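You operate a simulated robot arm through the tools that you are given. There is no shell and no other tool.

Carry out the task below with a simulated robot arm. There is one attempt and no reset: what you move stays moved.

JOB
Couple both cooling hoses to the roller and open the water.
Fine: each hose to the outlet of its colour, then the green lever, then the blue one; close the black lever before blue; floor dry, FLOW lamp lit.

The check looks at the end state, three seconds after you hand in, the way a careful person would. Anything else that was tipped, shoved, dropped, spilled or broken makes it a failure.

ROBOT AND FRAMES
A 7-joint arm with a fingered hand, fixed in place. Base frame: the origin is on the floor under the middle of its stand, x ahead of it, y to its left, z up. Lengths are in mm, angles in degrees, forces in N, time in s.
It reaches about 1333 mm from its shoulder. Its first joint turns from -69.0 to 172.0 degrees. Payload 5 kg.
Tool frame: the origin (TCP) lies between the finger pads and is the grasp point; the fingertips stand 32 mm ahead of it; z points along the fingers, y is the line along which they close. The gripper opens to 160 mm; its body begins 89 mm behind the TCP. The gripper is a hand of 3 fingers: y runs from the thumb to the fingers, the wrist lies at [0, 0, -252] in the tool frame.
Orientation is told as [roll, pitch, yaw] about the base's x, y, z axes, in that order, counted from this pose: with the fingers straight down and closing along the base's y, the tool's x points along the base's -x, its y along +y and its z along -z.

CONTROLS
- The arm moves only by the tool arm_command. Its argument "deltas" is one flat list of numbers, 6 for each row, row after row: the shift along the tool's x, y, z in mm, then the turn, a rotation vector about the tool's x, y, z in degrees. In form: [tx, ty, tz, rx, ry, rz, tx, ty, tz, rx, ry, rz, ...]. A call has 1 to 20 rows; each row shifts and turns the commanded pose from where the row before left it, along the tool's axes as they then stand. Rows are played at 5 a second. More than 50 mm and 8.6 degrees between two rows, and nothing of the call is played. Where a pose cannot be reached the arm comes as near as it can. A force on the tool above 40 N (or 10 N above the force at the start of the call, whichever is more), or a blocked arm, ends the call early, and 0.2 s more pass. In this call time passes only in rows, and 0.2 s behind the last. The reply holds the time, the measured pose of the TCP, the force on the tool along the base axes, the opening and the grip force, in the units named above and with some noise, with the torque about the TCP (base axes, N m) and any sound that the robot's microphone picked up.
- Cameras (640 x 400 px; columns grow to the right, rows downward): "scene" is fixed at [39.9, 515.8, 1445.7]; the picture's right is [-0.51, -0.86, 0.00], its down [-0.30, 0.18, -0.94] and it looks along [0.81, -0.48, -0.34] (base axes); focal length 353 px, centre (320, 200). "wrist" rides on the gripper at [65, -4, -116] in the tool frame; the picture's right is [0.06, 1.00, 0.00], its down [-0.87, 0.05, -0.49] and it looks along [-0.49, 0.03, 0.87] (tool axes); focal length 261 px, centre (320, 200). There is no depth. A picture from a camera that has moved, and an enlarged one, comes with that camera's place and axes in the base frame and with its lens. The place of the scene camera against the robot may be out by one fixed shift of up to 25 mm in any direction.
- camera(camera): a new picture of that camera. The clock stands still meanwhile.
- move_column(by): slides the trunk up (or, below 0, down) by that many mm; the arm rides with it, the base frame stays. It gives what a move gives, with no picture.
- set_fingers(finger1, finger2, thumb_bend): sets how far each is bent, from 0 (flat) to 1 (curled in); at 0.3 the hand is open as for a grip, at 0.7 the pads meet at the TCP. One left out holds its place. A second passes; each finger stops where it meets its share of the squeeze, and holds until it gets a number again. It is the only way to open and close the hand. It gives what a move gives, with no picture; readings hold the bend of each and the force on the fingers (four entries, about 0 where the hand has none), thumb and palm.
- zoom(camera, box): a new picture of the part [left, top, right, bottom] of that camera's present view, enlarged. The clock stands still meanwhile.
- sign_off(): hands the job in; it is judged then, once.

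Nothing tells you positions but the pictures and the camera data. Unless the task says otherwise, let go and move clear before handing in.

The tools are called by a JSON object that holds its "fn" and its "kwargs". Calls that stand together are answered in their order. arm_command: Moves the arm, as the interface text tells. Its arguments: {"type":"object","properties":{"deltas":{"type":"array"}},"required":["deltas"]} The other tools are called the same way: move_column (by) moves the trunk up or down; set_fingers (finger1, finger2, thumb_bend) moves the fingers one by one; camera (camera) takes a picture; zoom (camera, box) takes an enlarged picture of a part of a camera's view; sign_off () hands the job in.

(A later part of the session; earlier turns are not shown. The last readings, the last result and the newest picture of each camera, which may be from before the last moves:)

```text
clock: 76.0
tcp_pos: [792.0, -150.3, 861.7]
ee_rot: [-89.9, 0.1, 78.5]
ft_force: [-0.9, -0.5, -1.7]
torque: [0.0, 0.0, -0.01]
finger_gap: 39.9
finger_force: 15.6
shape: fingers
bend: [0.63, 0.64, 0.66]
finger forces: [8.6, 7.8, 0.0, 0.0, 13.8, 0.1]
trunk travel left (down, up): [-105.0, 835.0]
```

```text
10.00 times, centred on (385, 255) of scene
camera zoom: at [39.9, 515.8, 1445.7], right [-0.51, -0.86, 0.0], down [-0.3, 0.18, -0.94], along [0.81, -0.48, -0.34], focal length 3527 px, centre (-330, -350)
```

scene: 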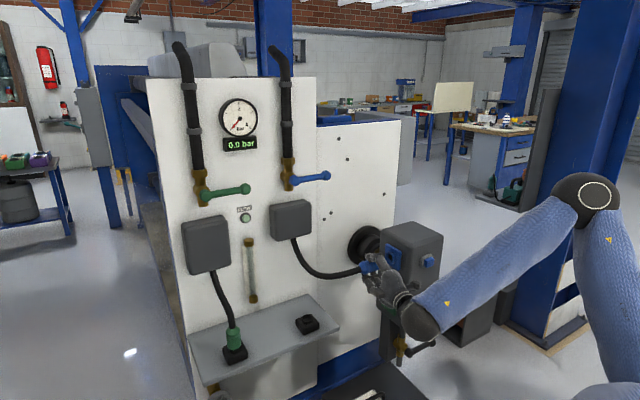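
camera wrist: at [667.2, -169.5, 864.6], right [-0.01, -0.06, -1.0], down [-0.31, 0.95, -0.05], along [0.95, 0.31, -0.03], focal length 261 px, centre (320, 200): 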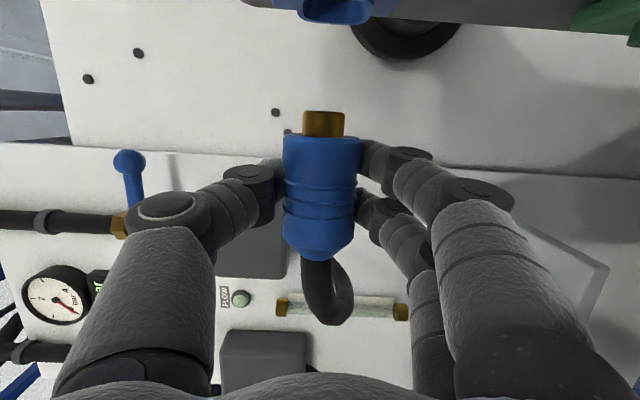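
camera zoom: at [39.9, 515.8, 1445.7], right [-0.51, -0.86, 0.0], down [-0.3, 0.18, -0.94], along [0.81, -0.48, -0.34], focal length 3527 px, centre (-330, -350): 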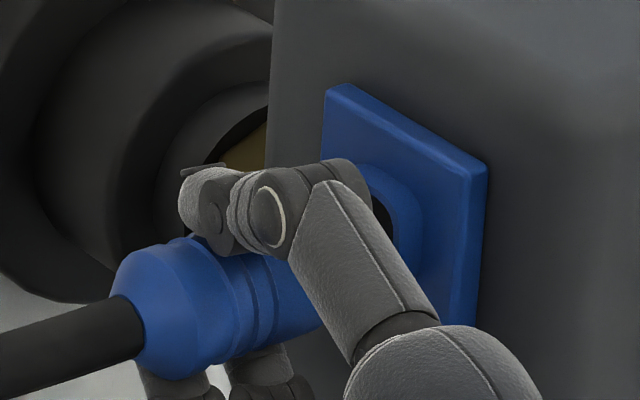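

{"fn": "zoom", "kwargs": {"camera": "scene", "box": [362, 240, 402, 270]}}

{"fn": "camera", "kwargs": {"camera": "wrist"}}

```text
13.33 times, centred on (382, 255) of scene
camera zoom: at [39.9, 515.8, 1445.7], right [-0.51, -0.86, 0.0], down [-0.3, 0.18, -0.94], along [0.81, -0.48, -0.34], focal length 4703 px, centre (-507, -533)
```

zoom: 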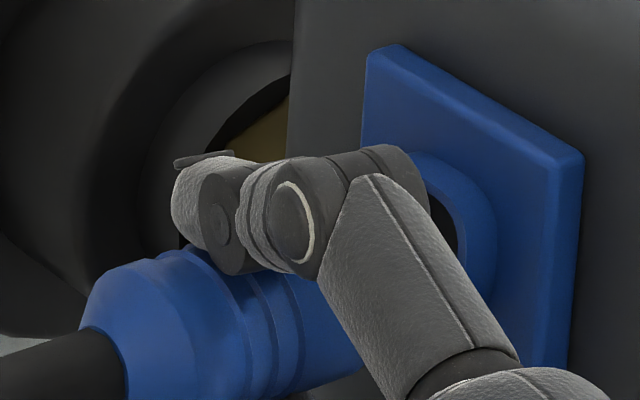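

```text
taken
camera wrist: at [666.3, -190.9, 864.4], right [-0.01, -0.06, -1.0], down [-0.31, 0.95, -0.05], along [0.95, 0.31, -0.03], focal length 261 px, centre (320, 200)
```

wrist: 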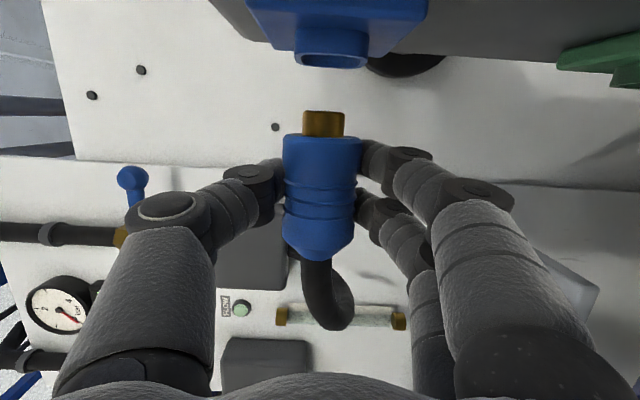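

{"fn": "zoom", "kwargs": {"camera": "wrist", "box": [265, 100, 375, 180]}}

{"fn": "zoom", "kwargs": {"camera": "wrist", "box": [265, 180, 375, 260]}}

```text
5.00 times, centred on (320, 140) of wrist
camera zoom: at [666.3, -190.9, 864.4], right [-0.01, -0.06, -1.0], down [-0.31, 0.95, -0.05], along [0.95, 0.31, -0.03], focal length 1303 px, centre (320, 500)
```

zoom: 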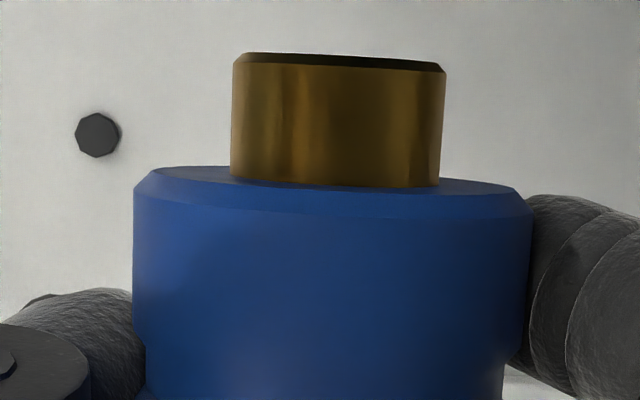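

```text
5.00 times, centred on (320, 220) of wrist
camera zoom: at [666.3, -190.9, 864.4], right [-0.01, -0.06, -1.0], down [-0.31, 0.95, -0.05], along [0.95, 0.31, -0.03], focal length 1303 px, centre (320, 100)
```

zoom: 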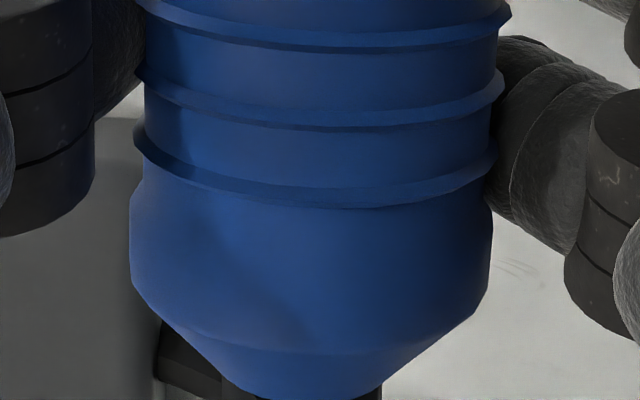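

{"fn": "zoom", "kwargs": {"camera": "scene", "box": [356, 250, 392, 280]}}

```text
13.33 times, centred on (374, 265) of scene
camera zoom: at [39.9, 515.8, 1445.7], right [-0.51, -0.86, 0.0], down [-0.3, 0.18, -0.94], along [0.81, -0.48, -0.34], focal length 4703 px, centre (-400, -667)
```

zoom: 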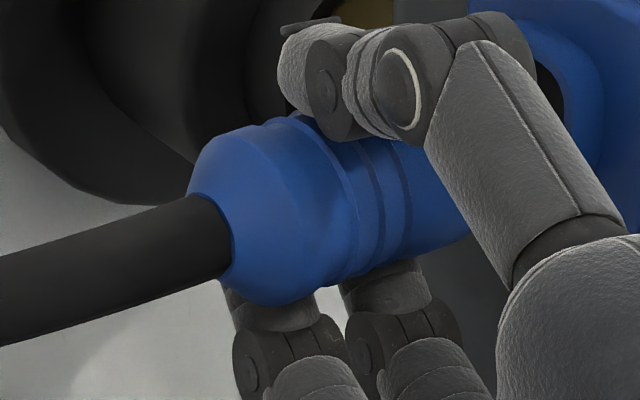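

The plug tip is about 24 mm from the port ring. The wrist view puts the plug about 2 mm high, and combining both cameras it's roughly 5 mm short in x. I'll correct both and approach to about 8 mm off the ring.

{"fn": "arm_command", "kwargs": {"deltas": [-1.1, 2, 5.4, 0, 0, 0, 7.3, 0, 1.5, 0, 0, 0, 7.3, 0, 1.5, 0, 0, 0]}}

{"fn": "zoom", "kwargs": {"camera": "wrist", "box": [250, 40, 400, 150]}}

{"fn": "zoom", "kwargs": {"camera": "scene", "box": [362, 240, 402, 270]}}

```text
clock: 76.8
tcp_pos: [797.4, -165.0, 860.4]
ee_rot: [-89.8, 0.0, 78.5]
ft_force: [0.5, 0.3, -1.5]
torque: [0.0, 0.04, -0.03]
finger_gap: 40.2
finger_force: 14.6
shape: fingers
bend: [0.63, 0.64, 0.66]
finger forces: [8.7, 7.8, 0.0, 0.0, 13.8, 0.0]
trunk travel left (down, up): [-105.0, 835.0]
```

```text
3.64 times, centred on (325, 95) of wrist
camera zoom: at [671.8, -204.8, 863.0], right [-0.01, -0.06, -1.0], down [-0.31, 0.95, -0.05], along [0.95, 0.31, -0.03], focal length 948 px, centre (302, 582)
```

zoom: 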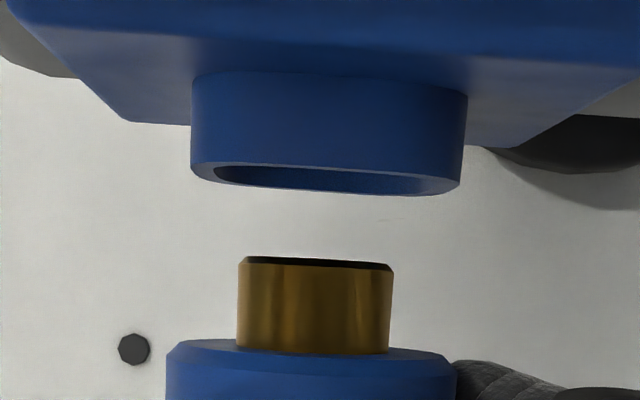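

```text
13.33 times, centred on (382, 255) of scene
camera zoom: at [39.9, 515.8, 1445.7], right [-0.51, -0.86, 0.0], down [-0.3, 0.18, -0.94], along [0.81, -0.48, -0.34], focal length 4703 px, centre (-507, -533)
```

zoom: 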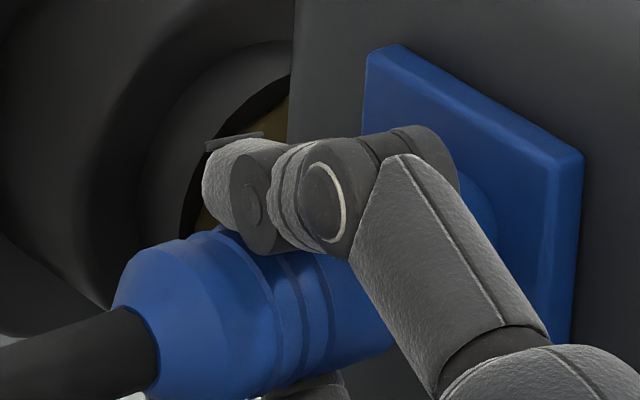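

The heights now agree within about 1 mm. I'll advance gently in 2 mm steps and watch for contact.

{"fn": "arm_command", "kwargs": {"deltas": [1.96, 0, 0.4, 0, 0, 0, 1.96, 0, 0.4, 0, 0, 0, 1.96, 0, 0.4, 0, 0, 0, 1.96, 0, 0.4, 0, 0, 0, 1.96, 0, 0.4, 0, 0, 0]}}

{"fn": "zoom", "kwargs": {"camera": "wrist", "box": [250, 40, 400, 150]}}

```text
clock: 78.0
tcp_pos: [797.0, -175.2, 858.9]
ee_rot: [-90.0, 0.1, 78.5]
ft_force: [0.3, -0.2, -1.1]
torque: [-0.03, 0.01, -0.01]
finger_gap: 39.9
finger_force: 15.1
shape: fingers
bend: [0.63, 0.64, 0.66]
finger forces: [8.7, 7.8, 0.0, 0.0, 13.8, 0.0]
trunk travel left (down, up): [-105.0, 835.0]
```

```text
3.64 times, centred on (325, 95) of wrist
camera zoom: at [672.1, -215.1, 861.9], right [-0.01, -0.06, -1.0], down [-0.31, 0.95, -0.05], along [0.95, 0.31, -0.03], focal length 948 px, centre (302, 582)
```

zoom: 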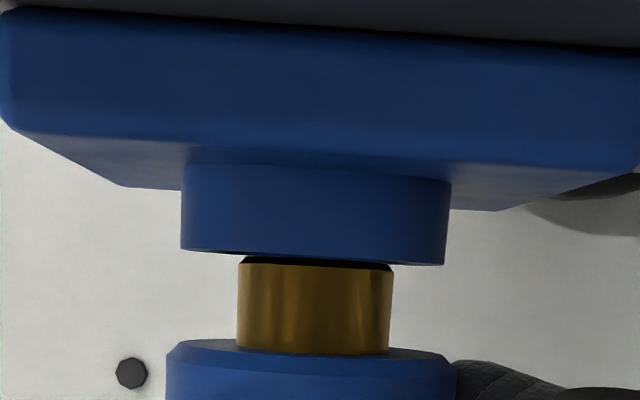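

The plug tip is right at the ring's front plane and well aligned in z. I'll advance in 1 mm steps.

{"fn": "arm_command", "kwargs": {"deltas": [0.98, 0, 0.2, 0, 0, 0, 0.98, 0, 0.2, 0, 0, 0, 0.98, 0, 0.2, 0, 0, 0]}}

{"fn": "zoom", "kwargs": {"camera": "wrist", "box": [250, 40, 400, 150]}}

```text
clock: 78.8
tcp_pos: [797.0, -176.6, 859.9]
ee_rot: [-89.9, -0.1, 78.4]
ft_force: [-0.3, -0.3, -0.8]
torque: [0.0, 0.01, 0.0]
finger_gap: 39.9
finger_force: 15.2
shape: fingers
bend: [0.63, 0.64, 0.66]
finger forces: [8.7, 7.9, 0.0, 0.1, 13.8, 0.0]
trunk travel left (down, up): [-105.0, 835.0]
```

```text
3.64 times, centred on (325, 95) of wrist
camera zoom: at [671.9, -218.6, 862.1], right [-0.01, -0.06, -1.0], down [-0.31, 0.95, -0.05], along [0.95, 0.31, -0.03], focal length 948 px, centre (302, 582)
```

zoom: 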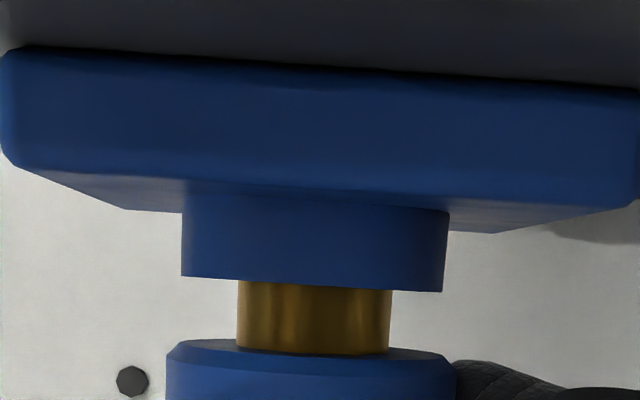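

The tip has gone behind the ring edge with zero force, so it's entering. I'll continue in 1 mm steps.

{"fn": "arm_command", "kwargs": {"deltas": [0.98, 0, 0.2, 0, 0, 0, 0.98, 0, 0.2, 0, 0, 0, 0.98, 0, 0.2, 0, 0, 0]}}

{"fn": "zoom", "kwargs": {"camera": "wrist", "box": [250, 40, 400, 150]}}

```text
clock: 79.6
tcp_pos: [798.5, -181.5, 860.0]
ee_rot: [-89.9, 0.1, 78.5]
ft_force: [0.0, -0.3, -1.8]
torque: [0.01, 0.03, 0.05]
finger_gap: 39.8
finger_force: 15.7
shape: fingers
bend: [0.63, 0.64, 0.66]
finger forces: [9.1, 7.6, 0.0, 0.1, 14.0, 0.0]
trunk travel left (down, up): [-105.0, 835.0]
```

```text
3.64 times, centred on (325, 95) of wrist
camera zoom: at [672.0, -221.0, 862.1], right [-0.01, -0.06, -1.0], down [-0.31, 0.95, -0.05], along [0.95, 0.31, -0.03], focal length 948 px, centre (302, 582)
```

zoom: 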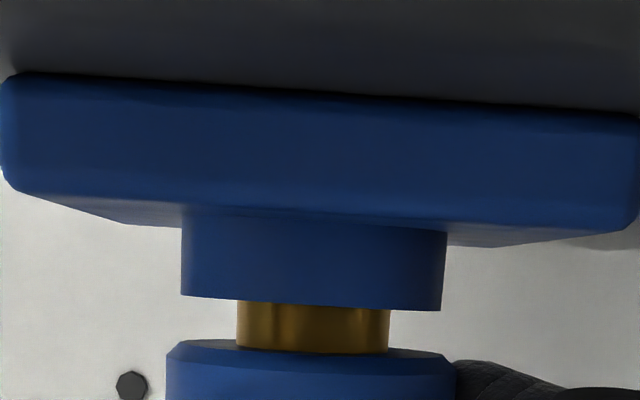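

{"fn": "arm_command", "kwargs": {"deltas": [0.98, 0, 0.2, 0, 0, 0, 0.98, 0, 0.2, 0, 0, 0, 0.98, 0, 0.2, 0, 0, 0]}}

{"fn": "zoom", "kwargs": {"camera": "wrist", "box": [250, 40, 400, 150]}}

```text
clock: 80.4
tcp_pos: [797.5, -183.2, 857.3]
ee_rot: [-90.0, -0.1, 78.6]
ft_force: [2.9, 1.1, -1.1]
torque: [-0.03, 0.07, 0.12]
finger_gap: 40.1
finger_force: 15.9
shape: fingers
bend: [0.62, 0.64, 0.66]
finger forces: [9.4, 7.4, 0.0, 0.0, 14.4, 0.0]
trunk travel left (down, up): [-105.0, 835.0]
```

```text
3.64 times, centred on (325, 95) of wrist
camera zoom: at [672.2, -224.1, 861.4], right [-0.01, -0.06, -1.0], down [-0.31, 0.95, -0.05], along [0.95, 0.31, -0.03], focal length 948 px, centre (302, 582)
```

zoom: 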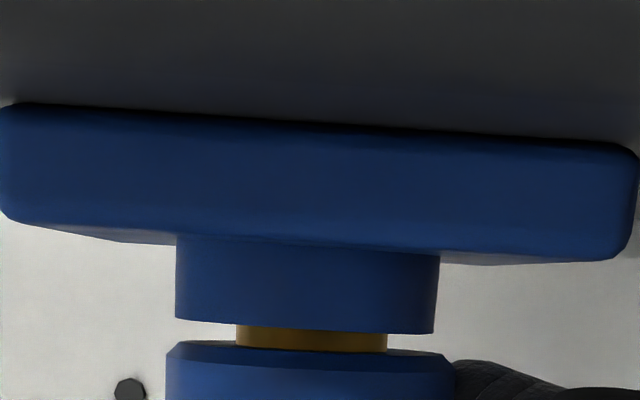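

A light +x push of 3 N suggests the plug touches the hole wall. I'll shift about 1.5 mm in +x and continue in.

{"fn": "arm_command", "kwargs": {"deltas": [0.68, 0, 1.67, 0, 0, 0, 0.98, 0, 0.2, 0, 0, 0]}}

{"fn": "zoom", "kwargs": {"camera": "wrist", "box": [250, 40, 400, 150]}}

```text
clock: 81.0
tcp_pos: [799.9, -185.5, 859.3]
ee_rot: [-89.9, 0.0, 78.6]
ft_force: [3.5, 7.0, -3.1]
torque: [0.08, 0.08, 0.16]
finger_gap: 40.1
finger_force: 15.4
shape: fingers
bend: [0.62, 0.64, 0.66]
finger forces: [9.6, 8.0, 0.1, 0.0, 13.8, 0.0]
trunk travel left (down, up): [-105.0, 835.0]
```

```text
3.64 times, centred on (325, 95) of wrist
camera zoom: at [673.2, -225.7, 861.9], right [-0.01, -0.06, -1.0], down [-0.31, 0.95, -0.05], along [0.95, 0.31, -0.03], focal length 948 px, centre (302, 582)
```

zoom: 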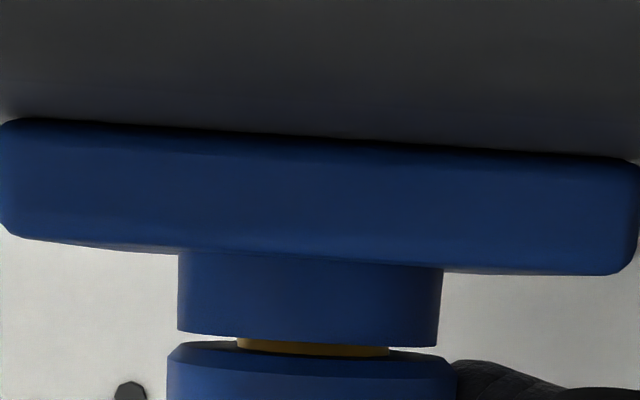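

{"fn": "arm_command", "kwargs": {"deltas": [-0.2, 0.5, 1.0, 0, 0, 0, 0.98, 0, 0.2, 0, 0, 0]}}

{"fn": "zoom", "kwargs": {"camera": "wrist", "box": [250, 40, 400, 150]}}

```text
clock: 81.6
tcp_pos: [801.7, -185.2, 858.8]
ee_rot: [-90.0, -0.1, 78.6]
ft_force: [7.9, 12.2, 4.5]
torque: [-0.01, -0.1, 0.25]
finger_gap: 40.3
finger_force: 15.8
shape: fingers
bend: [0.63, 0.64, 0.66]
finger forces: [8.2, 7.0, 0.1, 0.1, 16.5, 0.0]
trunk travel left (down, up): [-105.0, 835.0]
```

```text
3.64 times, centred on (325, 95) of wrist
camera zoom: at [675.1, -226.0, 861.8], right [-0.01, -0.06, -1.0], down [-0.31, 0.95, -0.05], along [0.95, 0.31, -0.03], focal length 948 px, centre (302, 582)
```

zoom: 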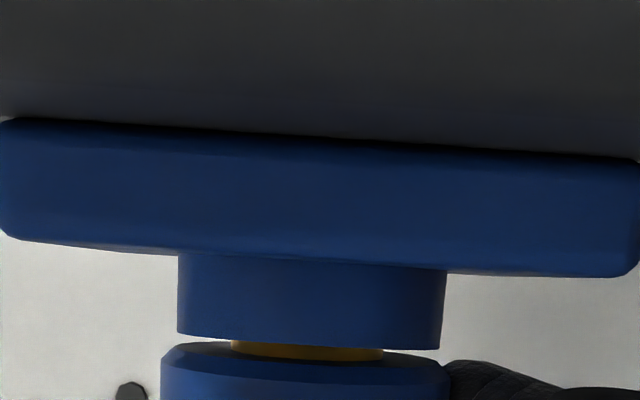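

The contact forces push the tool toward +x and up (8, 12, 5 N), so the plug rides on the chamfer and needs more +x. I'll back off 1.5 mm, shift, and retry.

{"fn": "arm_command", "kwargs": {"deltas": [-1.5, -0.4, -0.3, 0, 0, 0, -0.4, 0, 2.0, 0, 0, 0]}}

{"fn": "arm_command", "kwargs": {"deltas": [0.98, 0, 0.2, 0, 0, 0, 0.98, 0, 0.2, 0, 0, 0]}}

{"fn": "zoom", "kwargs": {"camera": "wrist", "box": [250, 40, 400, 150]}}

```text
clock: 82.2
tcp_pos: [801.6, -185.8, 858.2]
ee_rot: [-90.0, 0.0, 78.5]
ft_force: [-3.0, 7.2, 3.5]
torque: [0.04, -0.08, 0.09]
finger_gap: 40.0
finger_force: 15.3
shape: fingers
bend: [0.63, 0.64, 0.66]
finger forces: [7.7, 6.5, 0.0, 0.0, 15.4, 0.0]
trunk travel left (down, up): [-105.0, 835.0]
```

```text
clock: 82.8
tcp_pos: [801.3, -185.7, 857.6]
ee_rot: [-90.0, 0.0, 78.6]
ft_force: [-2.5, 13.4, 1.7]
torque: [0.04, -0.01, 0.23]
finger_gap: 39.9
finger_force: 14.8
shape: fingers
bend: [0.64, 0.64, 0.66]
finger forces: [7.9, 6.8, 0.0, 0.1, 15.2, 0.0]
trunk travel left (down, up): [-105.0, 835.0]
```

```text
3.64 times, centred on (325, 95) of wrist
camera zoom: at [676.3, -226.2, 861.8], right [-0.01, -0.06, -1.0], down [-0.31, 0.95, -0.05], along [0.95, 0.31, -0.03], focal length 948 px, centre (302, 582)
```

zoom: 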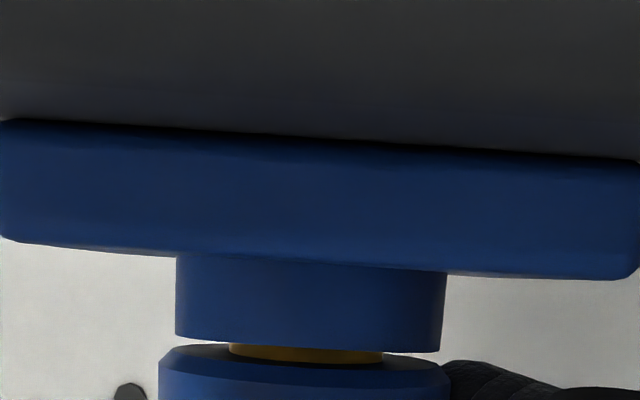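

The plug is nearly flush, with about 2 mm of brass showing, much like it sat in its dock. I'll press a little harder to see whether it seats or clicks.

{"fn": "arm_command", "kwargs": {"deltas": [0.98, -0.2, 0.2, 0, 0, 0, 0.98, -0.2, 0.2, 0, 0, 0]}}

{"fn": "camera", "kwargs": {"camera": "wrist"}}

{"fn": "zoom", "kwargs": {"camera": "wrist", "box": [250, 40, 400, 150]}}

```text
clock: 83.4
tcp_pos: [803.0, -187.3, 858.6]
ee_rot: [-90.1, -0.1, 78.7]
ft_force: [1.7, 19.0, 0.2]
torque: [0.0, 0.03, 0.33]
finger_gap: 39.1
finger_force: 13.8
shape: fingers
bend: [0.64, 0.65, 0.66]
finger forces: [7.5, 6.3, 0.0, 0.0, 14.5, 0.0]
trunk travel left (down, up): [-105.0, 835.0]
```

```text
taken
camera wrist: at [676.9, -227.8, 861.9], right [-0.01, -0.06, -1.0], down [-0.31, 0.95, -0.05], along [0.95, 0.31, -0.03], focal length 261 px, centre (320, 200)
```

wrist: 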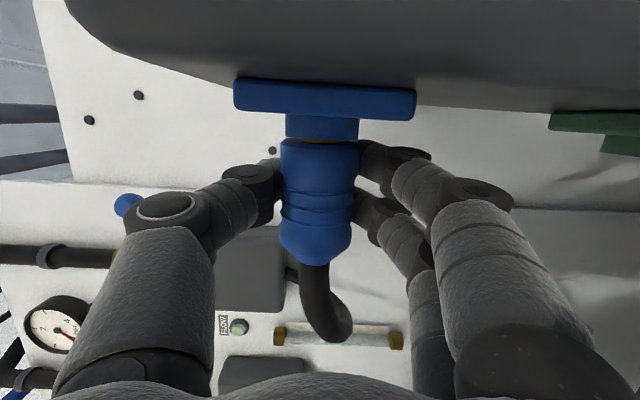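

```text
3.64 times, centred on (325, 95) of wrist
camera zoom: at [676.9, -227.8, 861.9], right [-0.01, -0.06, -1.0], down [-0.31, 0.95, -0.05], along [0.95, 0.31, -0.03], focal length 948 px, centre (302, 582)
```

zoom: 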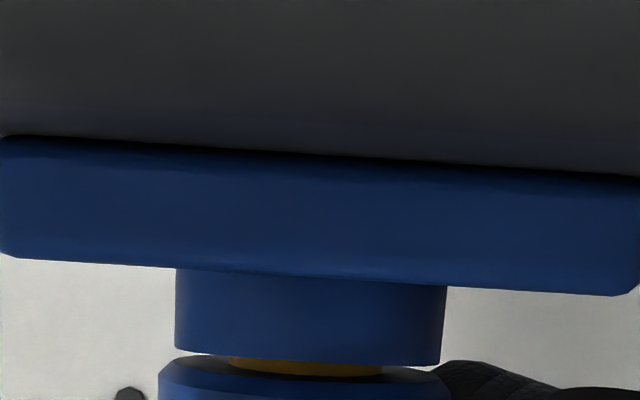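

The connector met a hard stop at about 19 N and slid slightly in my grip, so it looks bottomed out. I'll ease back a few millimetres to see whether it stays in the port.

{"fn": "arm_command", "kwargs": {"deltas": [-1.96, 0, -0.4, 0, 0, 0, -1.96, 0, -0.4, 0, 0, 0, -1.96, 0, -0.4, 0, 0, 0]}}

{"fn": "zoom", "kwargs": {"camera": "wrist", "box": [250, 40, 400, 150]}}

```text
clock: 84.2
tcp_pos: [803.3, -185.6, 859.3]
ee_rot: [-89.9, 0.1, 78.3]
ft_force: [4.8, -7.6, 3.7]
torque: [0.03, -0.03, -0.09]
finger_gap: 39.3
finger_force: 14.9
shape: fingers
bend: [0.64, 0.65, 0.66]
finger forces: [7.4, 6.0, 0.0, 0.0, 16.2, 0.0]
trunk travel left (down, up): [-105.0, 835.0]
```

```text
3.64 times, centred on (325, 95) of wrist
camera zoom: at [676.6, -225.9, 861.6], right [-0.01, -0.06, -1.0], down [-0.3, 0.95, -0.05], along [0.95, 0.3, -0.03], focal length 948 px, centre (302, 582)
```

zoom: 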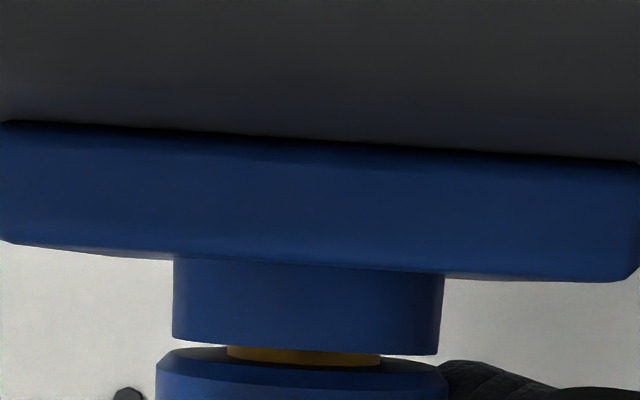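

Pulling back gives -7.6 N while the connector stays in place, so the port is holding it. I'll pull slightly more to tell a latch from friction.

{"fn": "arm_command", "kwargs": {"deltas": [-1.96, 0, -0.4, 0, 0, 0]}}

{"fn": "zoom", "kwargs": {"camera": "wrist", "box": [250, 40, 400, 150]}}

```text
clock: 84.6
tcp_pos: [801.9, -183.7, 858.7]
ee_rot: [-89.9, 0.0, 78.3]
ft_force: [6.3, -20.4, 3.9]
torque: [0.08, 0.02, -0.35]
finger_gap: 39.0
finger_force: 14.2
shape: fingers
bend: [0.64, 0.65, 0.66]
finger forces: [7.2, 5.9, 0.0, 0.0, 15.8, 0.0]
trunk travel left (down, up): [-105.0, 835.0]
```

```text
3.64 times, centred on (325, 95) of wrist
camera zoom: at [676.6, -224.7, 861.5], right [-0.01, -0.06, -1.0], down [-0.3, 0.95, -0.05], along [0.95, 0.3, -0.03], focal length 948 px, centre (302, 582)
```

zoom: 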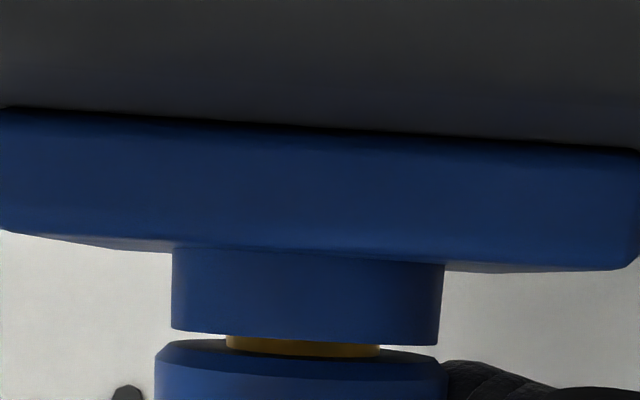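

At 20 N the connector stays put, so the blue hose is latched. I'll relax the pull, open the hand and back away.

{"fn": "arm_command", "kwargs": {"deltas": [1.96, 0, 0.4, 0, 0, 0, 1.5, 0, 0.3, 0, 0, 0]}}

{"fn": "set_fingers", "kwargs": {"finger1": 0.45, "finger2": 0.45, "thumb_bend": 0.45}}

{"fn": "camera", "kwargs": {"camera": "wrist"}}

```text
clock: 85.2
tcp_pos: [802.8, -184.6, 859.5]
ee_rot: [-89.8, -0.1, 78.5]
ft_force: [8.3, -13.5, 1.0]
torque: [0.1, 0.08, -0.23]
finger_gap: 39.5
finger_force: 14.5
shape: fingers
bend: [0.64, 0.65, 0.66]
finger forces: [7.9, 6.7, 0.0, 0.1, 14.6, 0.1]
trunk travel left (down, up): [-105.0, 835.0]
```

```text
clock: 86.2
tcp_pos: [803.2, -183.5, 860.1]
ee_rot: [-90.0, 0.0, 78.6]
ft_force: [-0.9, 0.0, 0.3]
torque: [-0.01, -0.02, 0.0]
finger_gap: 107.0
finger_force: 0.1
shape: fingers
bend: [0.45, 0.45, 0.45]
finger forces: [0.0, 0.0, 0.0, 0.1, 0.1, 0.0]
trunk travel left (down, up): [-105.0, 835.0]
```

```text
taken
camera wrist: at [676.3, -224.8, 862.3], right [-0.01, -0.06, -1.0], down [-0.31, 0.95, -0.05], along [0.95, 0.31, -0.03], focal length 261 px, centre (320, 200)
```

wrist: 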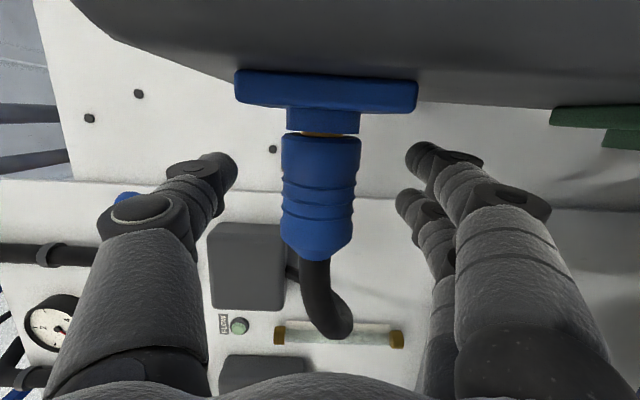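

The connector stays seated in the port. I'll withdraw the hand straight back.

{"fn": "arm_command", "kwargs": {"deltas": [0, 0, -40, 0, 0, 0, 0, 0, -40, 0, 0, 0, 0, 0, -40, 0, 0, 0]}}

{"fn": "camera", "kwargs": {"camera": "scene"}}

{"fn": "camera", "kwargs": {"camera": "wrist"}}

```text
clock: 87.0
tcp_pos: [683.9, -162.1, 858.2]
ee_rot: [-90.0, -0.2, 78.4]
ft_force: [0.5, -1.0, -0.6]
torque: [0.0, -0.04, 0.01]
finger_gap: 107.3
finger_force: 0.0
shape: fingers
bend: [0.45, 0.45, 0.45]
finger forces: [0.0, 0.0, 0.1, 0.1, 0.1, 0.1]
trunk travel left (down, up): [-105.0, 835.0]
```

```text
taken
```

scene: 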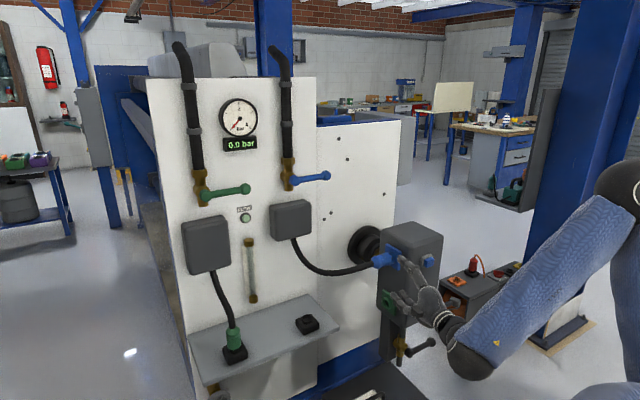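

```text
taken
camera wrist: at [558.2, -203.0, 861.5], right [-0.01, -0.06, -1.0], down [-0.31, 0.95, -0.05], along [0.95, 0.31, -0.03], focal length 261 px, centre (320, 200)
```

wrist: 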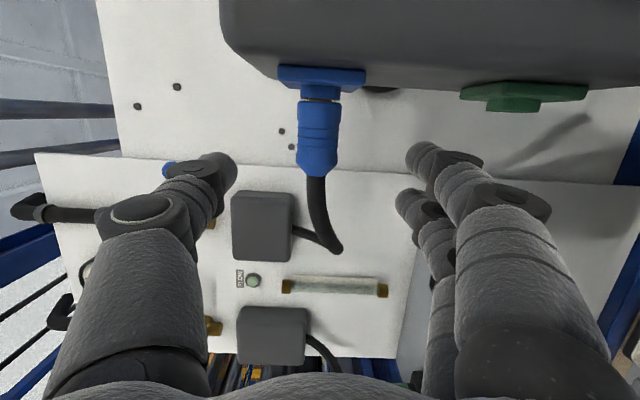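

This view confirms the blue hose is in the blue port and shows the green port about 180 mm below. I'll back off, turn the hand to the dock orientation, and head for the green connector.

{"fn": "arm_command", "kwargs": {"deltas": [-32, 0, -20, 0, 0, 0, -32, 0, -20, 0, 0, 0, -32, 0, -20, 0, 0, 0, -32, 0, 0, 0, 0, 0]}}

{"fn": "arm_command", "kwargs": {"deltas": [0, 0, 0, -1.7, 0, 8.0, 0, 0, 0, -1.7, 0, 8.0, 0, 0, 0, -1.7, 0, 8.0, 0, 0, 0, -1.7, 0, 8.0, 0, 0, 0, -1.7, 0, 8.0, 0, 0, 0, -1.7, 0, 8.0]}}

```text
clock: 88.0
tcp_pos: [652.3, -24.3, 861.3]
ee_rot: [-90.0, 0.0, 78.4]
ft_force: [-0.8, -0.4, -0.7]
torque: [-0.03, 0.0, 0.06]
finger_gap: 107.3
finger_force: 0.0
shape: fingers
bend: [0.45, 0.45, 0.45]
finger forces: [0.1, 0.0, 0.0, 0.0, 0.0, 0.0]
trunk travel left (down, up): [-105.0, 835.0]
```

```text
clock: 89.4
tcp_pos: [651.5, -23.5, 859.5]
ee_rot: [-76.4, -47.8, 72.4]
ft_force: [-0.1, 0.6, -0.4]
torque: [-0.02, 0.01, -0.03]
finger_gap: 107.3
finger_force: 0.0
shape: fingers
bend: [0.45, 0.45, 0.45]
finger forces: [0.1, 0.0, 0.0, 0.0, 0.1, 0.1]
trunk travel left (down, up): [-105.0, 835.0]
```

{"fn": "arm_command", "kwargs": {"deltas": [0, 0, 0, -1.7, 0, 8.0, 0, 0, 0, -1.7, 0, 8.0, 0, 0, 0, -1.7, 0, 8.0, 0, 0, 0, -1.7, 0, 8.0, 0, 0, 0, -1.7, 0, 8.0]}}

{"fn": "camera", "kwargs": {"camera": "scene"}}

{"fn": "camera", "kwargs": {"camera": "wrist"}}

```text
clock: 90.6
tcp_pos: [650.5, -23.3, 858.8]
ee_rot: [0.6, -78.0, -0.1]
ft_force: [1.0, 0.2, -0.8]
torque: [0.03, 0.01, -0.03]
finger_gap: 107.3
finger_force: 0.1
shape: fingers
bend: [0.45, 0.45, 0.45]
finger forces: [0.0, 0.0, 0.0, 0.1, 0.1, 0.1]
trunk travel left (down, up): [-105.0, 835.0]
```

```text
taken
```

scene: 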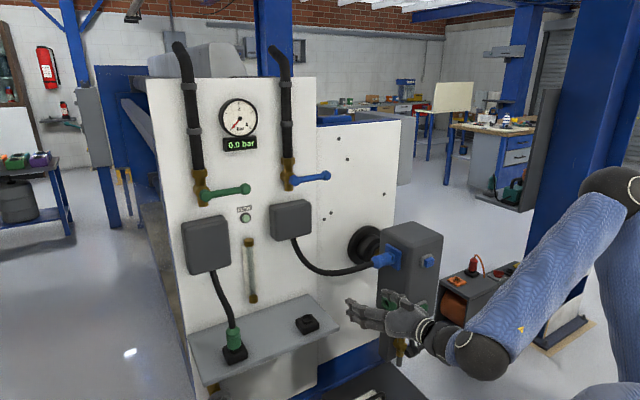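

```text
taken
camera wrist: at [525.1, -28.4, 818.4], right [-0.02, 1.0, -0.06], down [-0.3, 0.05, 0.95], along [0.95, 0.04, 0.3], focal length 261 px, centre (320, 200)
```

wrist: 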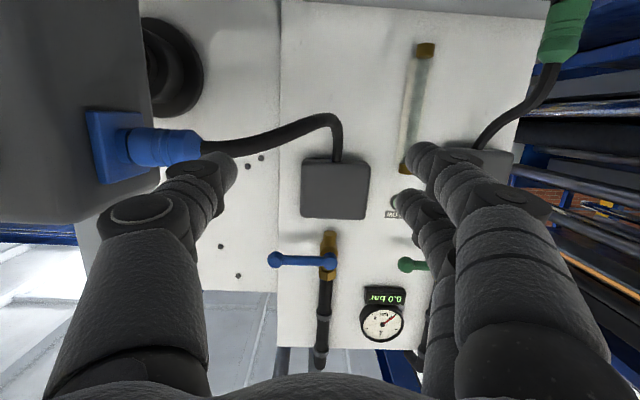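

The hand is level again with the blue hose held at its port. I'll move across to stand in front of the green connector.

{"fn": "arm_command", "kwargs": {"deltas": [12.6, 34.8, 15.2, 0, 0, 0, 12.6, 34.8, 15.2, 0, 0, 0, 12.6, 34.8, 15.2, 0, 0, 0, 12.6, 34.8, 15.2, 0, 0, 0, 12.6, 34.8, 15.2, 0, 0, 0, 12.6, 34.8, 15.2, 0, 0, 0, 12.6, 34.8, 15.2, 0, 0, 0, 12.6, 34.8, 15.2, 0, 0, 0, 12.6, 34.8, 15.2, 0, 0, 0]}}

{"fn": "camera", "kwargs": {"camera": "scene"}}

{"fn": "camera", "kwargs": {"camera": "wrist"}}

```text
clock: 92.6
tcp_pos: [761.6, 284.3, 724.8]
ee_rot: [2.6, -78.0, -2.6]
ft_force: [-1.1, 0.8, -0.1]
torque: [0.0, 0.04, 0.04]
finger_gap: 107.3
finger_force: 0.0
shape: fingers
bend: [0.45, 0.45, 0.45]
finger forces: [0.1, 0.0, 0.1, 0.0, 0.1, 0.0]
trunk travel left (down, up): [-105.0, 835.0]
```

```text
taken
```

scene: 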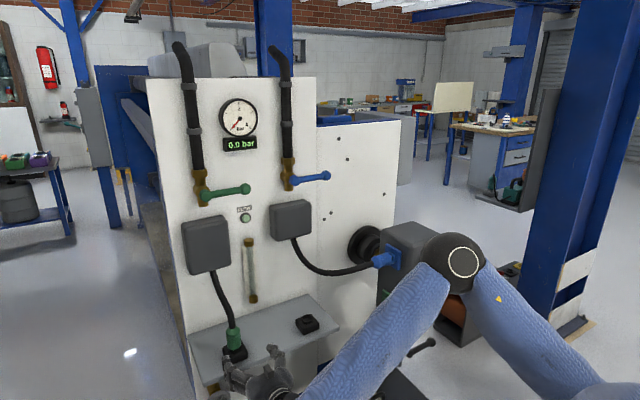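

```text
taken
camera wrist: at [634.8, 280.4, 684.2], right [-0.01, 1.0, -0.05], down [-0.3, 0.04, 0.95], along [0.95, 0.03, 0.3], focal length 261 px, centre (320, 200)
```

wrist: 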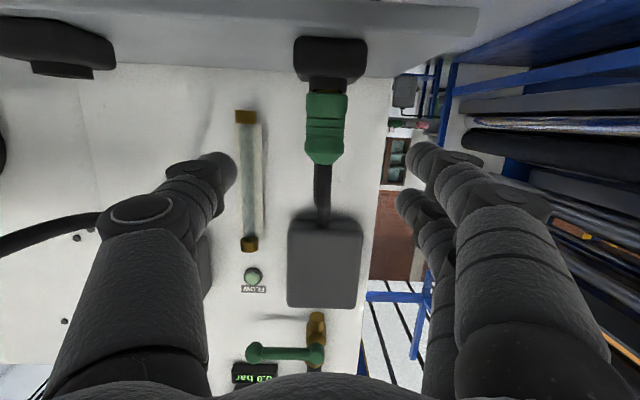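

{"fn": "zoom", "kwargs": {"camera": "wrist", "box": [260, 30, 400, 180]}}

```text
2.67 times, centred on (330, 105) of wrist
camera zoom: at [634.8, 280.4, 684.2], right [-0.01, 1.0, -0.05], down [-0.3, 0.04, 0.95], along [0.95, 0.03, 0.3], focal length 695 px, centre (293, 453)
```

zoom: 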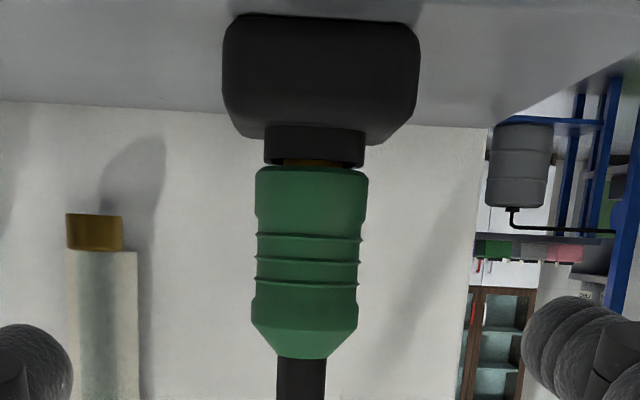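

The green connector sits at the same depth and height as the blue one, at y about 290. I'll advance to the same relative grasp point.

{"fn": "arm_command", "kwargs": {"deltas": [0.6, 1.5, 34.1, 0, 0, 0, 0.6, 1.5, 34.1, 0, 0, 0, 0.6, 1.5, 34.1, 0, 0, 0, 0.6, 1.6, 34.1, 0, 0, 0]}}

{"fn": "camera", "kwargs": {"camera": "wrist"}}

```text
clock: 93.6
tcp_pos: [890.1, 298.6, 689.3]
ee_rot: [-0.3, -77.9, 0.9]
ft_force: [-0.1, -0.1, -0.7]
torque: [0.0, 0.05, -0.05]
finger_gap: 107.1
finger_force: 0.1
shape: fingers
bend: [0.45, 0.45, 0.45]
finger forces: [0.0, 0.0, 0.1, 0.0, 0.0, 0.0]
trunk travel left (down, up): [-105.0, 835.0]
```

```text
taken
camera wrist: at [763.6, 293.7, 649.5], right [-0.02, 1.0, -0.06], down [-0.3, 0.05, 0.95], along [0.95, 0.04, 0.3], focal length 261 px, centre (320, 200)
```

wrist: 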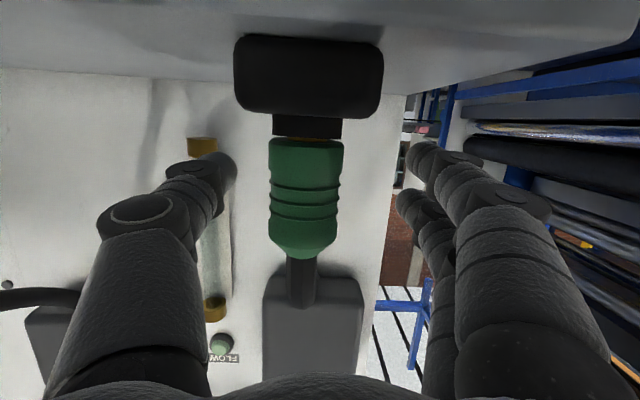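

I landed a few millimetres off in y and z, so I'll correct to (894.5, 290.4, 694).

{"fn": "arm_command", "kwargs": {"deltas": [-2.7, -4.1, 1.6, 0, 0, 0, -2.7, -4.1, 1.6, 0, 0, 0]}}

{"fn": "camera", "kwargs": {"camera": "wrist"}}

```text
clock: 94.2
tcp_pos: [894.6, 290.1, 693.7]
ee_rot: [-0.1, -78.0, 0.6]
ft_force: [0.0, 0.3, -0.1]
torque: [0.01, -0.03, -0.01]
finger_gap: 107.4
finger_force: 0.2
shape: fingers
bend: [0.45, 0.45, 0.45]
finger forces: [0.0, 0.0, 0.0, 0.1, 0.0, 0.0]
trunk travel left (down, up): [-105.0, 835.0]
```

```text
taken
camera wrist: at [769.3, 284.8, 653.4], right [-0.02, 1.0, -0.06], down [-0.3, 0.05, 0.95], along [0.95, 0.04, 0.3], focal length 261 px, centre (320, 200)
```

wrist: 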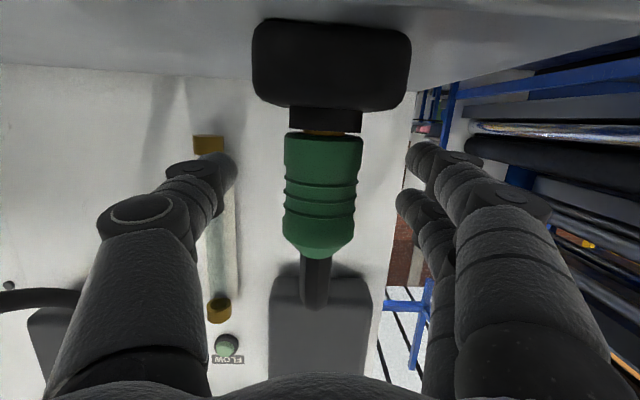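

This matches the blue grasp view almost exactly. I'll close the hand.

{"fn": "set_fingers", "kwargs": {"finger1": 0.7, "finger2": 0.7, "thumb_bend": 0.7}}

{"fn": "arm_command", "kwargs": {"deltas": [-4.9, 0, -1.04, 0, 0, 0, -4.9, 0, -1.04, 0, 0, 0]}}

{"fn": "camera", "kwargs": {"camera": "wrist"}}

```text
clock: 95.2
tcp_pos: [895.4, 289.5, 694.6]
ee_rot: [-0.1, -77.8, 0.5]
ft_force: [11.4, 2.4, -0.2]
torque: [0.07, -0.09, 0.14]
finger_gap: 40.0
finger_force: 16.0
shape: fingers
bend: [0.62, 0.63, 0.65]
finger forces: [9.2, 7.9, 0.0, 0.0, 15.0, 0.0]
trunk travel left (down, up): [-105.0, 835.0]
```

```text
clock: 95.8
tcp_pos: [896.0, 290.8, 703.3]
ee_rot: [0.0, -77.8, 0.6]
ft_force: [0.1, 0.2, -2.0]
torque: [0.0, 0.03, -0.04]
finger_gap: 39.9
finger_force: 14.6
shape: fingers
bend: [0.63, 0.64, 0.66]
finger forces: [8.2, 7.0, 0.1, 0.1, 14.0, 0.0]
trunk travel left (down, up): [-105.0, 835.0]
```

```text
taken
camera wrist: at [769.0, 285.4, 663.3], right [-0.02, 1.0, -0.06], down [-0.3, 0.05, 0.95], along [0.95, 0.04, 0.3], focal length 261 px, centre (320, 200)
```

wrist: 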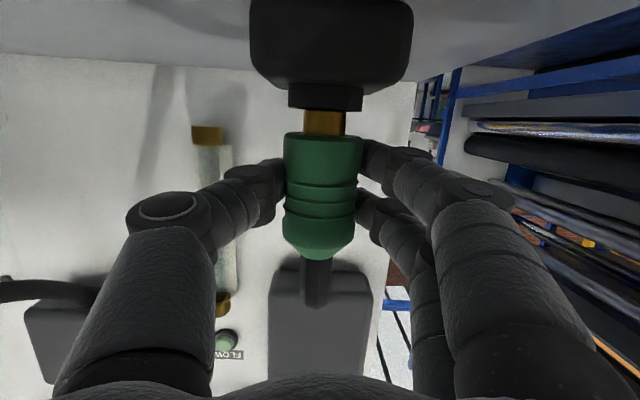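

The green connector is lifting cleanly. I'll raise it clear and carry it back and across toward the manifold.

{"fn": "arm_command", "kwargs": {"deltas": [-9.8, 0, -2.08, 0, 0, 0, -9.8, 0, -2.08, 0, 0, 0, -9.8, 0, -2.08, 0, 0, 0, -9.8, 0, -2.08, 0, 0, 0, -9.8, 0, -2.08, 0, 0, 0, 3.4, -34, -13, 0, 0, 0, 3.4, -34, -13, 0, 0, 0, 3.4, -34, -13, 0, 0, 0, 3.4, -34, -13, 0, 0, 0, 3.4, -34, -13, 0, 0, 0, 3.4, -34, -13, 0, 0, 0, 3.4, -34, -13, 0, 0, 0, 3.4, -34, -13, 0, 0, 0]}}

{"fn": "camera", "kwargs": {"camera": "scene"}}

{"fn": "camera", "kwargs": {"camera": "wrist"}}

```text
clock: 98.6
tcp_pos: [791.3, 15.5, 748.6]
ee_rot: [-0.2, -77.9, 0.6]
ft_force: [-0.2, 0.2, -1.9]
torque: [0.02, 0.01, -0.01]
finger_gap: 39.5
finger_force: 14.8
shape: fingers
bend: [0.63, 0.64, 0.66]
finger forces: [8.1, 7.0, 0.0, 0.0, 13.8, 0.0]
trunk travel left (down, up): [-105.0, 835.0]
```

```text
taken
```

scene: 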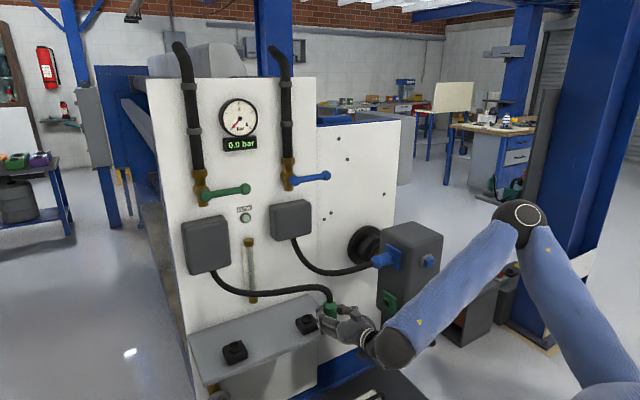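

```text
taken
camera wrist: at [665.9, 11.8, 707.0], right [-0.02, 1.0, -0.06], down [-0.3, 0.05, 0.95], along [0.95, 0.04, 0.3], focal length 261 px, centre (320, 200)
```

wrist: 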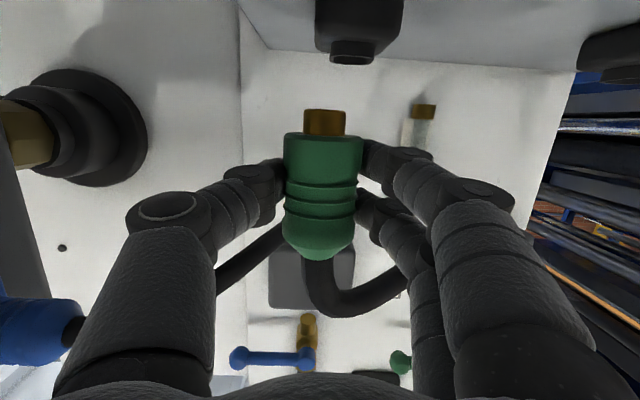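

The green hose is following well. I'll lower to about z 692 to stay under the blue hose, then rotate the tip toward -y.

{"fn": "arm_command", "kwargs": {"deltas": [18, -5, 3.8, 0, 0, 0, 18, -5, 3.8, 0, 0, 0, 18, -5, 3.8, 0, 0, 0]}}

{"fn": "arm_command", "kwargs": {"deltas": [0, 0, 0, 1.7, 0, -8.0, 0, 0, 0, 1.7, 0, -8.0, 0, 0, 0, 1.7, 0, -8.0, 0, 0, 0, 1.7, 0, -8.0, 0, 0, 0, 1.7, 0, -8.0]}}

```text
clock: 99.4
tcp_pos: [791.6, 2.0, 693.9]
ee_rot: [0.0, -78.0, 0.5]
ft_force: [-1.3, -0.9, -1.5]
torque: [0.03, 0.02, 0.02]
finger_gap: 39.6
finger_force: 14.5
shape: fingers
bend: [0.63, 0.64, 0.66]
finger forces: [8.0, 7.0, 0.1, 0.1, 13.7, 0.1]
trunk travel left (down, up): [-105.0, 835.0]
```

```text
clock: 100.6
tcp_pos: [791.9, 0.8, 694.2]
ee_rot: [-76.4, -47.5, 72.4]
ft_force: [0.3, 0.0, -1.1]
torque: [0.0, 0.03, 0.04]
finger_gap: 39.5
finger_force: 13.9
shape: fingers
bend: [0.63, 0.64, 0.66]
finger forces: [8.3, 7.2, 0.0, 0.1, 13.4, 0.0]
trunk travel left (down, up): [-105.0, 835.0]
```

{"fn": "arm_command", "kwargs": {"deltas": [0, 0, 0, 1.7, 0, -8.0, 0, 0, 0, 1.7, 0, -8.0, 0, 0, 0, 1.7, 0, -8.0, 0, 0, 0, 1.7, 0, -8.0, 0, 0, 0, 1.7, 0, -8.0, 0, 0, 0, 1.7, 0, -8.0]}}

{"fn": "camera", "kwargs": {"camera": "scene"}}

{"fn": "camera", "kwargs": {"camera": "wrist"}}

```text
clock: 102.2
tcp_pos: [804.9, -43.7, 715.2]
ee_rot: [-88.8, -5.4, 74.8]
ft_force: [-0.8, -0.7, -1.5]
torque: [-0.01, 0.06, 0.0]
finger_gap: 39.1
finger_force: 14.1
shape: fingers
bend: [0.63, 0.64, 0.66]
finger forces: [8.3, 7.4, 0.0, 0.1, 13.1, 0.0]
trunk travel left (down, up): [-105.0, 835.0]
stopped in row 6: the arm was blocked; the commanded pose is now the measured one
```

```text
taken
```

scene: 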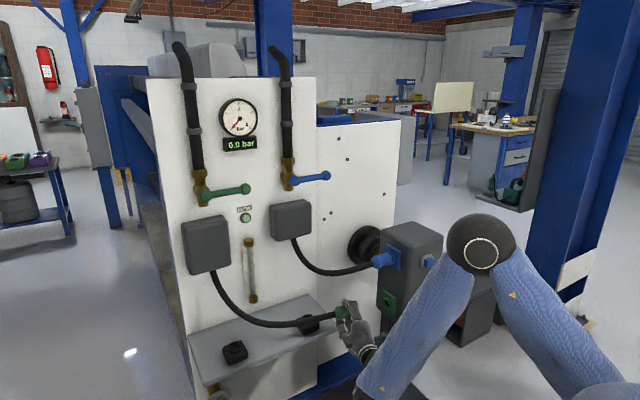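

```text
taken
camera wrist: at [676.7, -77.2, 713.9], right [-0.01, 0.03, -1.0], down [-0.25, 0.97, 0.04], along [0.97, 0.25, 0.0], focal length 261 px, centre (320, 200)
```

wrist: 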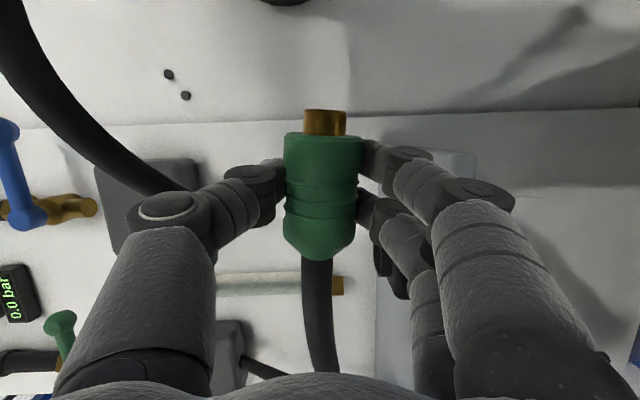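

The wrist hit its limit at this low height and the hand drifted a little, without touching anything. I'll retreat, raise the hand relative to the trunk, and then lower the trunk so the posture is like the blue insertion.

{"fn": "arm_command", "kwargs": {"deltas": [2.1, 0.4, -34, 0, 0, 0, 2.1, 0.4, -34, 0, 0, 0, 2.1, 0.4, -34, 0, 0, 0, -3.2, -33.2, -0.7, 0, 0, 0, -3.2, -33.2, -0.7, 0, 0, 0, -3.2, -33.2, -0.7, 0, 0, 0]}}

{"fn": "camera", "kwargs": {"camera": "scene"}}

```text
clock: 103.1
tcp_pos: [718.9, -71.5, 633.2]
ee_rot: [-77.2, -8.1, 69.4]
ft_force: [-0.3, 0.3, -1.2]
torque: [0.01, 0.03, 0.02]
finger_gap: 39.4
finger_force: 14.2
shape: fingers
bend: [0.63, 0.64, 0.66]
finger forces: [8.2, 7.3, 0.0, 0.1, 13.1, 0.1]
out of reach, approached as far as the arm can: row 3
trunk travel left (down, up): [-105.0, 835.0]
stopped in row 4: the arm was blocked; the commanded pose is now the measured one
```

```text
taken
```

scene: 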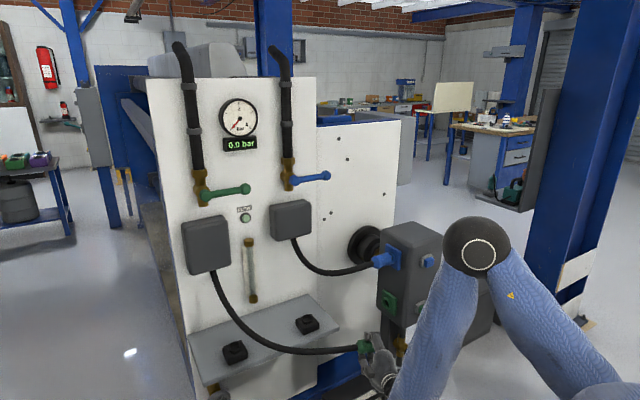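

The posture is jammed at a joint limit and the hand sits at z 633, still clear of everything. I'll raise the trunk a bit, turn back to a comfortable orientation, and then redo the rotation from a better trunk height.

{"fn": "move_column", "kwargs": {"by": 80}}

{"fn": "arm_command", "kwargs": {"deltas": [0, 0, 0, -2.63, 0.16, 7.35, 0, 0, 0, -2.63, 0.16, 7.35, 0, 0, 0, -2.63, 0.16, 7.35]}}

```text
clock: 104.2
tcp_pos: [719.5, -71.8, 715.0]
ee_rot: [-77.3, -8.0, 69.3]
ft_force: [0.2, -0.3, -1.5]
torque: [-0.01, -0.03, 0.01]
finger_gap: 39.4
finger_force: 14.4
shape: fingers
bend: [0.63, 0.64, 0.66]
finger forces: [8.3, 7.4, 0.0, 0.1, 13.1, 0.1]
trunk travel left (down, up): [-185.0, 755.0]
```

```text
clock: 105.0
tcp_pos: [719.5, -69.4, 714.7]
ee_rot: [-67.1, -28.7, 62.0]
ft_force: [0.3, -0.1, -1.9]
torque: [0.0, 0.05, -0.02]
finger_gap: 39.2
finger_force: 13.9
shape: fingers
bend: [0.63, 0.64, 0.66]
finger forces: [8.1, 7.2, 0.1, 0.0, 13.1, 0.0]
trunk travel left (down, up): [-185.0, 755.0]
```

{"fn": "arm_command", "kwargs": {"deltas": [0, 0, 0, -2.63, 0.16, 7.35, 0, 0, 0, -2.63, 0.16, 7.35, 0, 0, 0, -2.63, 0.16, 7.35, 0, 0, 0, -2.63, 0.16, 7.35, 0, 0, 0, -2.63, 0.16, 7.35, 0, 0, 0, -2.63, 0.16, 7.35, 0, 0, 0, -2.63, 0.16, 7.35]}}

{"fn": "camera", "kwargs": {"camera": "scene"}}

{"fn": "camera", "kwargs": {"camera": "wrist"}}

```text
clock: 106.6
tcp_pos: [718.9, -69.3, 715.4]
ee_rot: [-0.7, -60.2, 0.8]
ft_force: [-0.1, -0.2, -1.4]
torque: [-0.01, 0.02, -0.02]
finger_gap: 39.2
finger_force: 13.8
shape: fingers
bend: [0.63, 0.64, 0.66]
finger forces: [7.8, 6.7, 0.0, 0.1, 13.3, 0.0]
trunk travel left (down, up): [-185.0, 755.0]
```

```text
taken
```

scene: 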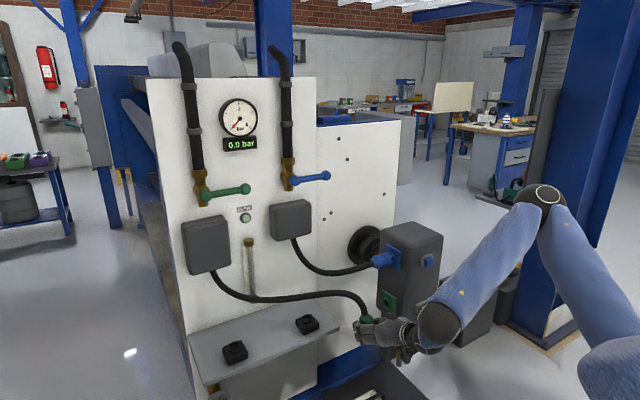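

```text
taken
camera wrist: at [586.5, -73.8, 715.2], right [-0.03, 1.0, -0.06], down [0.01, 0.06, 1.0], along [1.0, 0.03, -0.01], focal length 261 px, centre (320, 200)
```

wrist: 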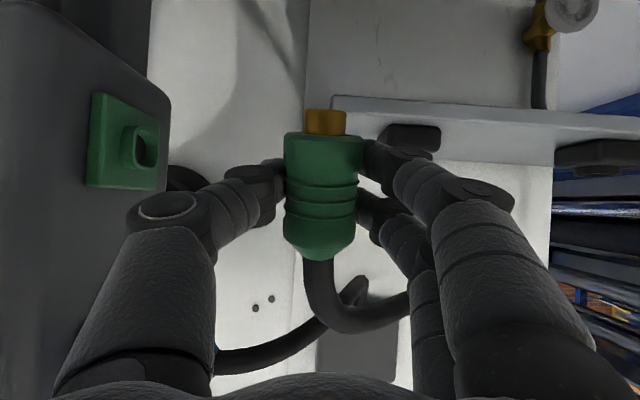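

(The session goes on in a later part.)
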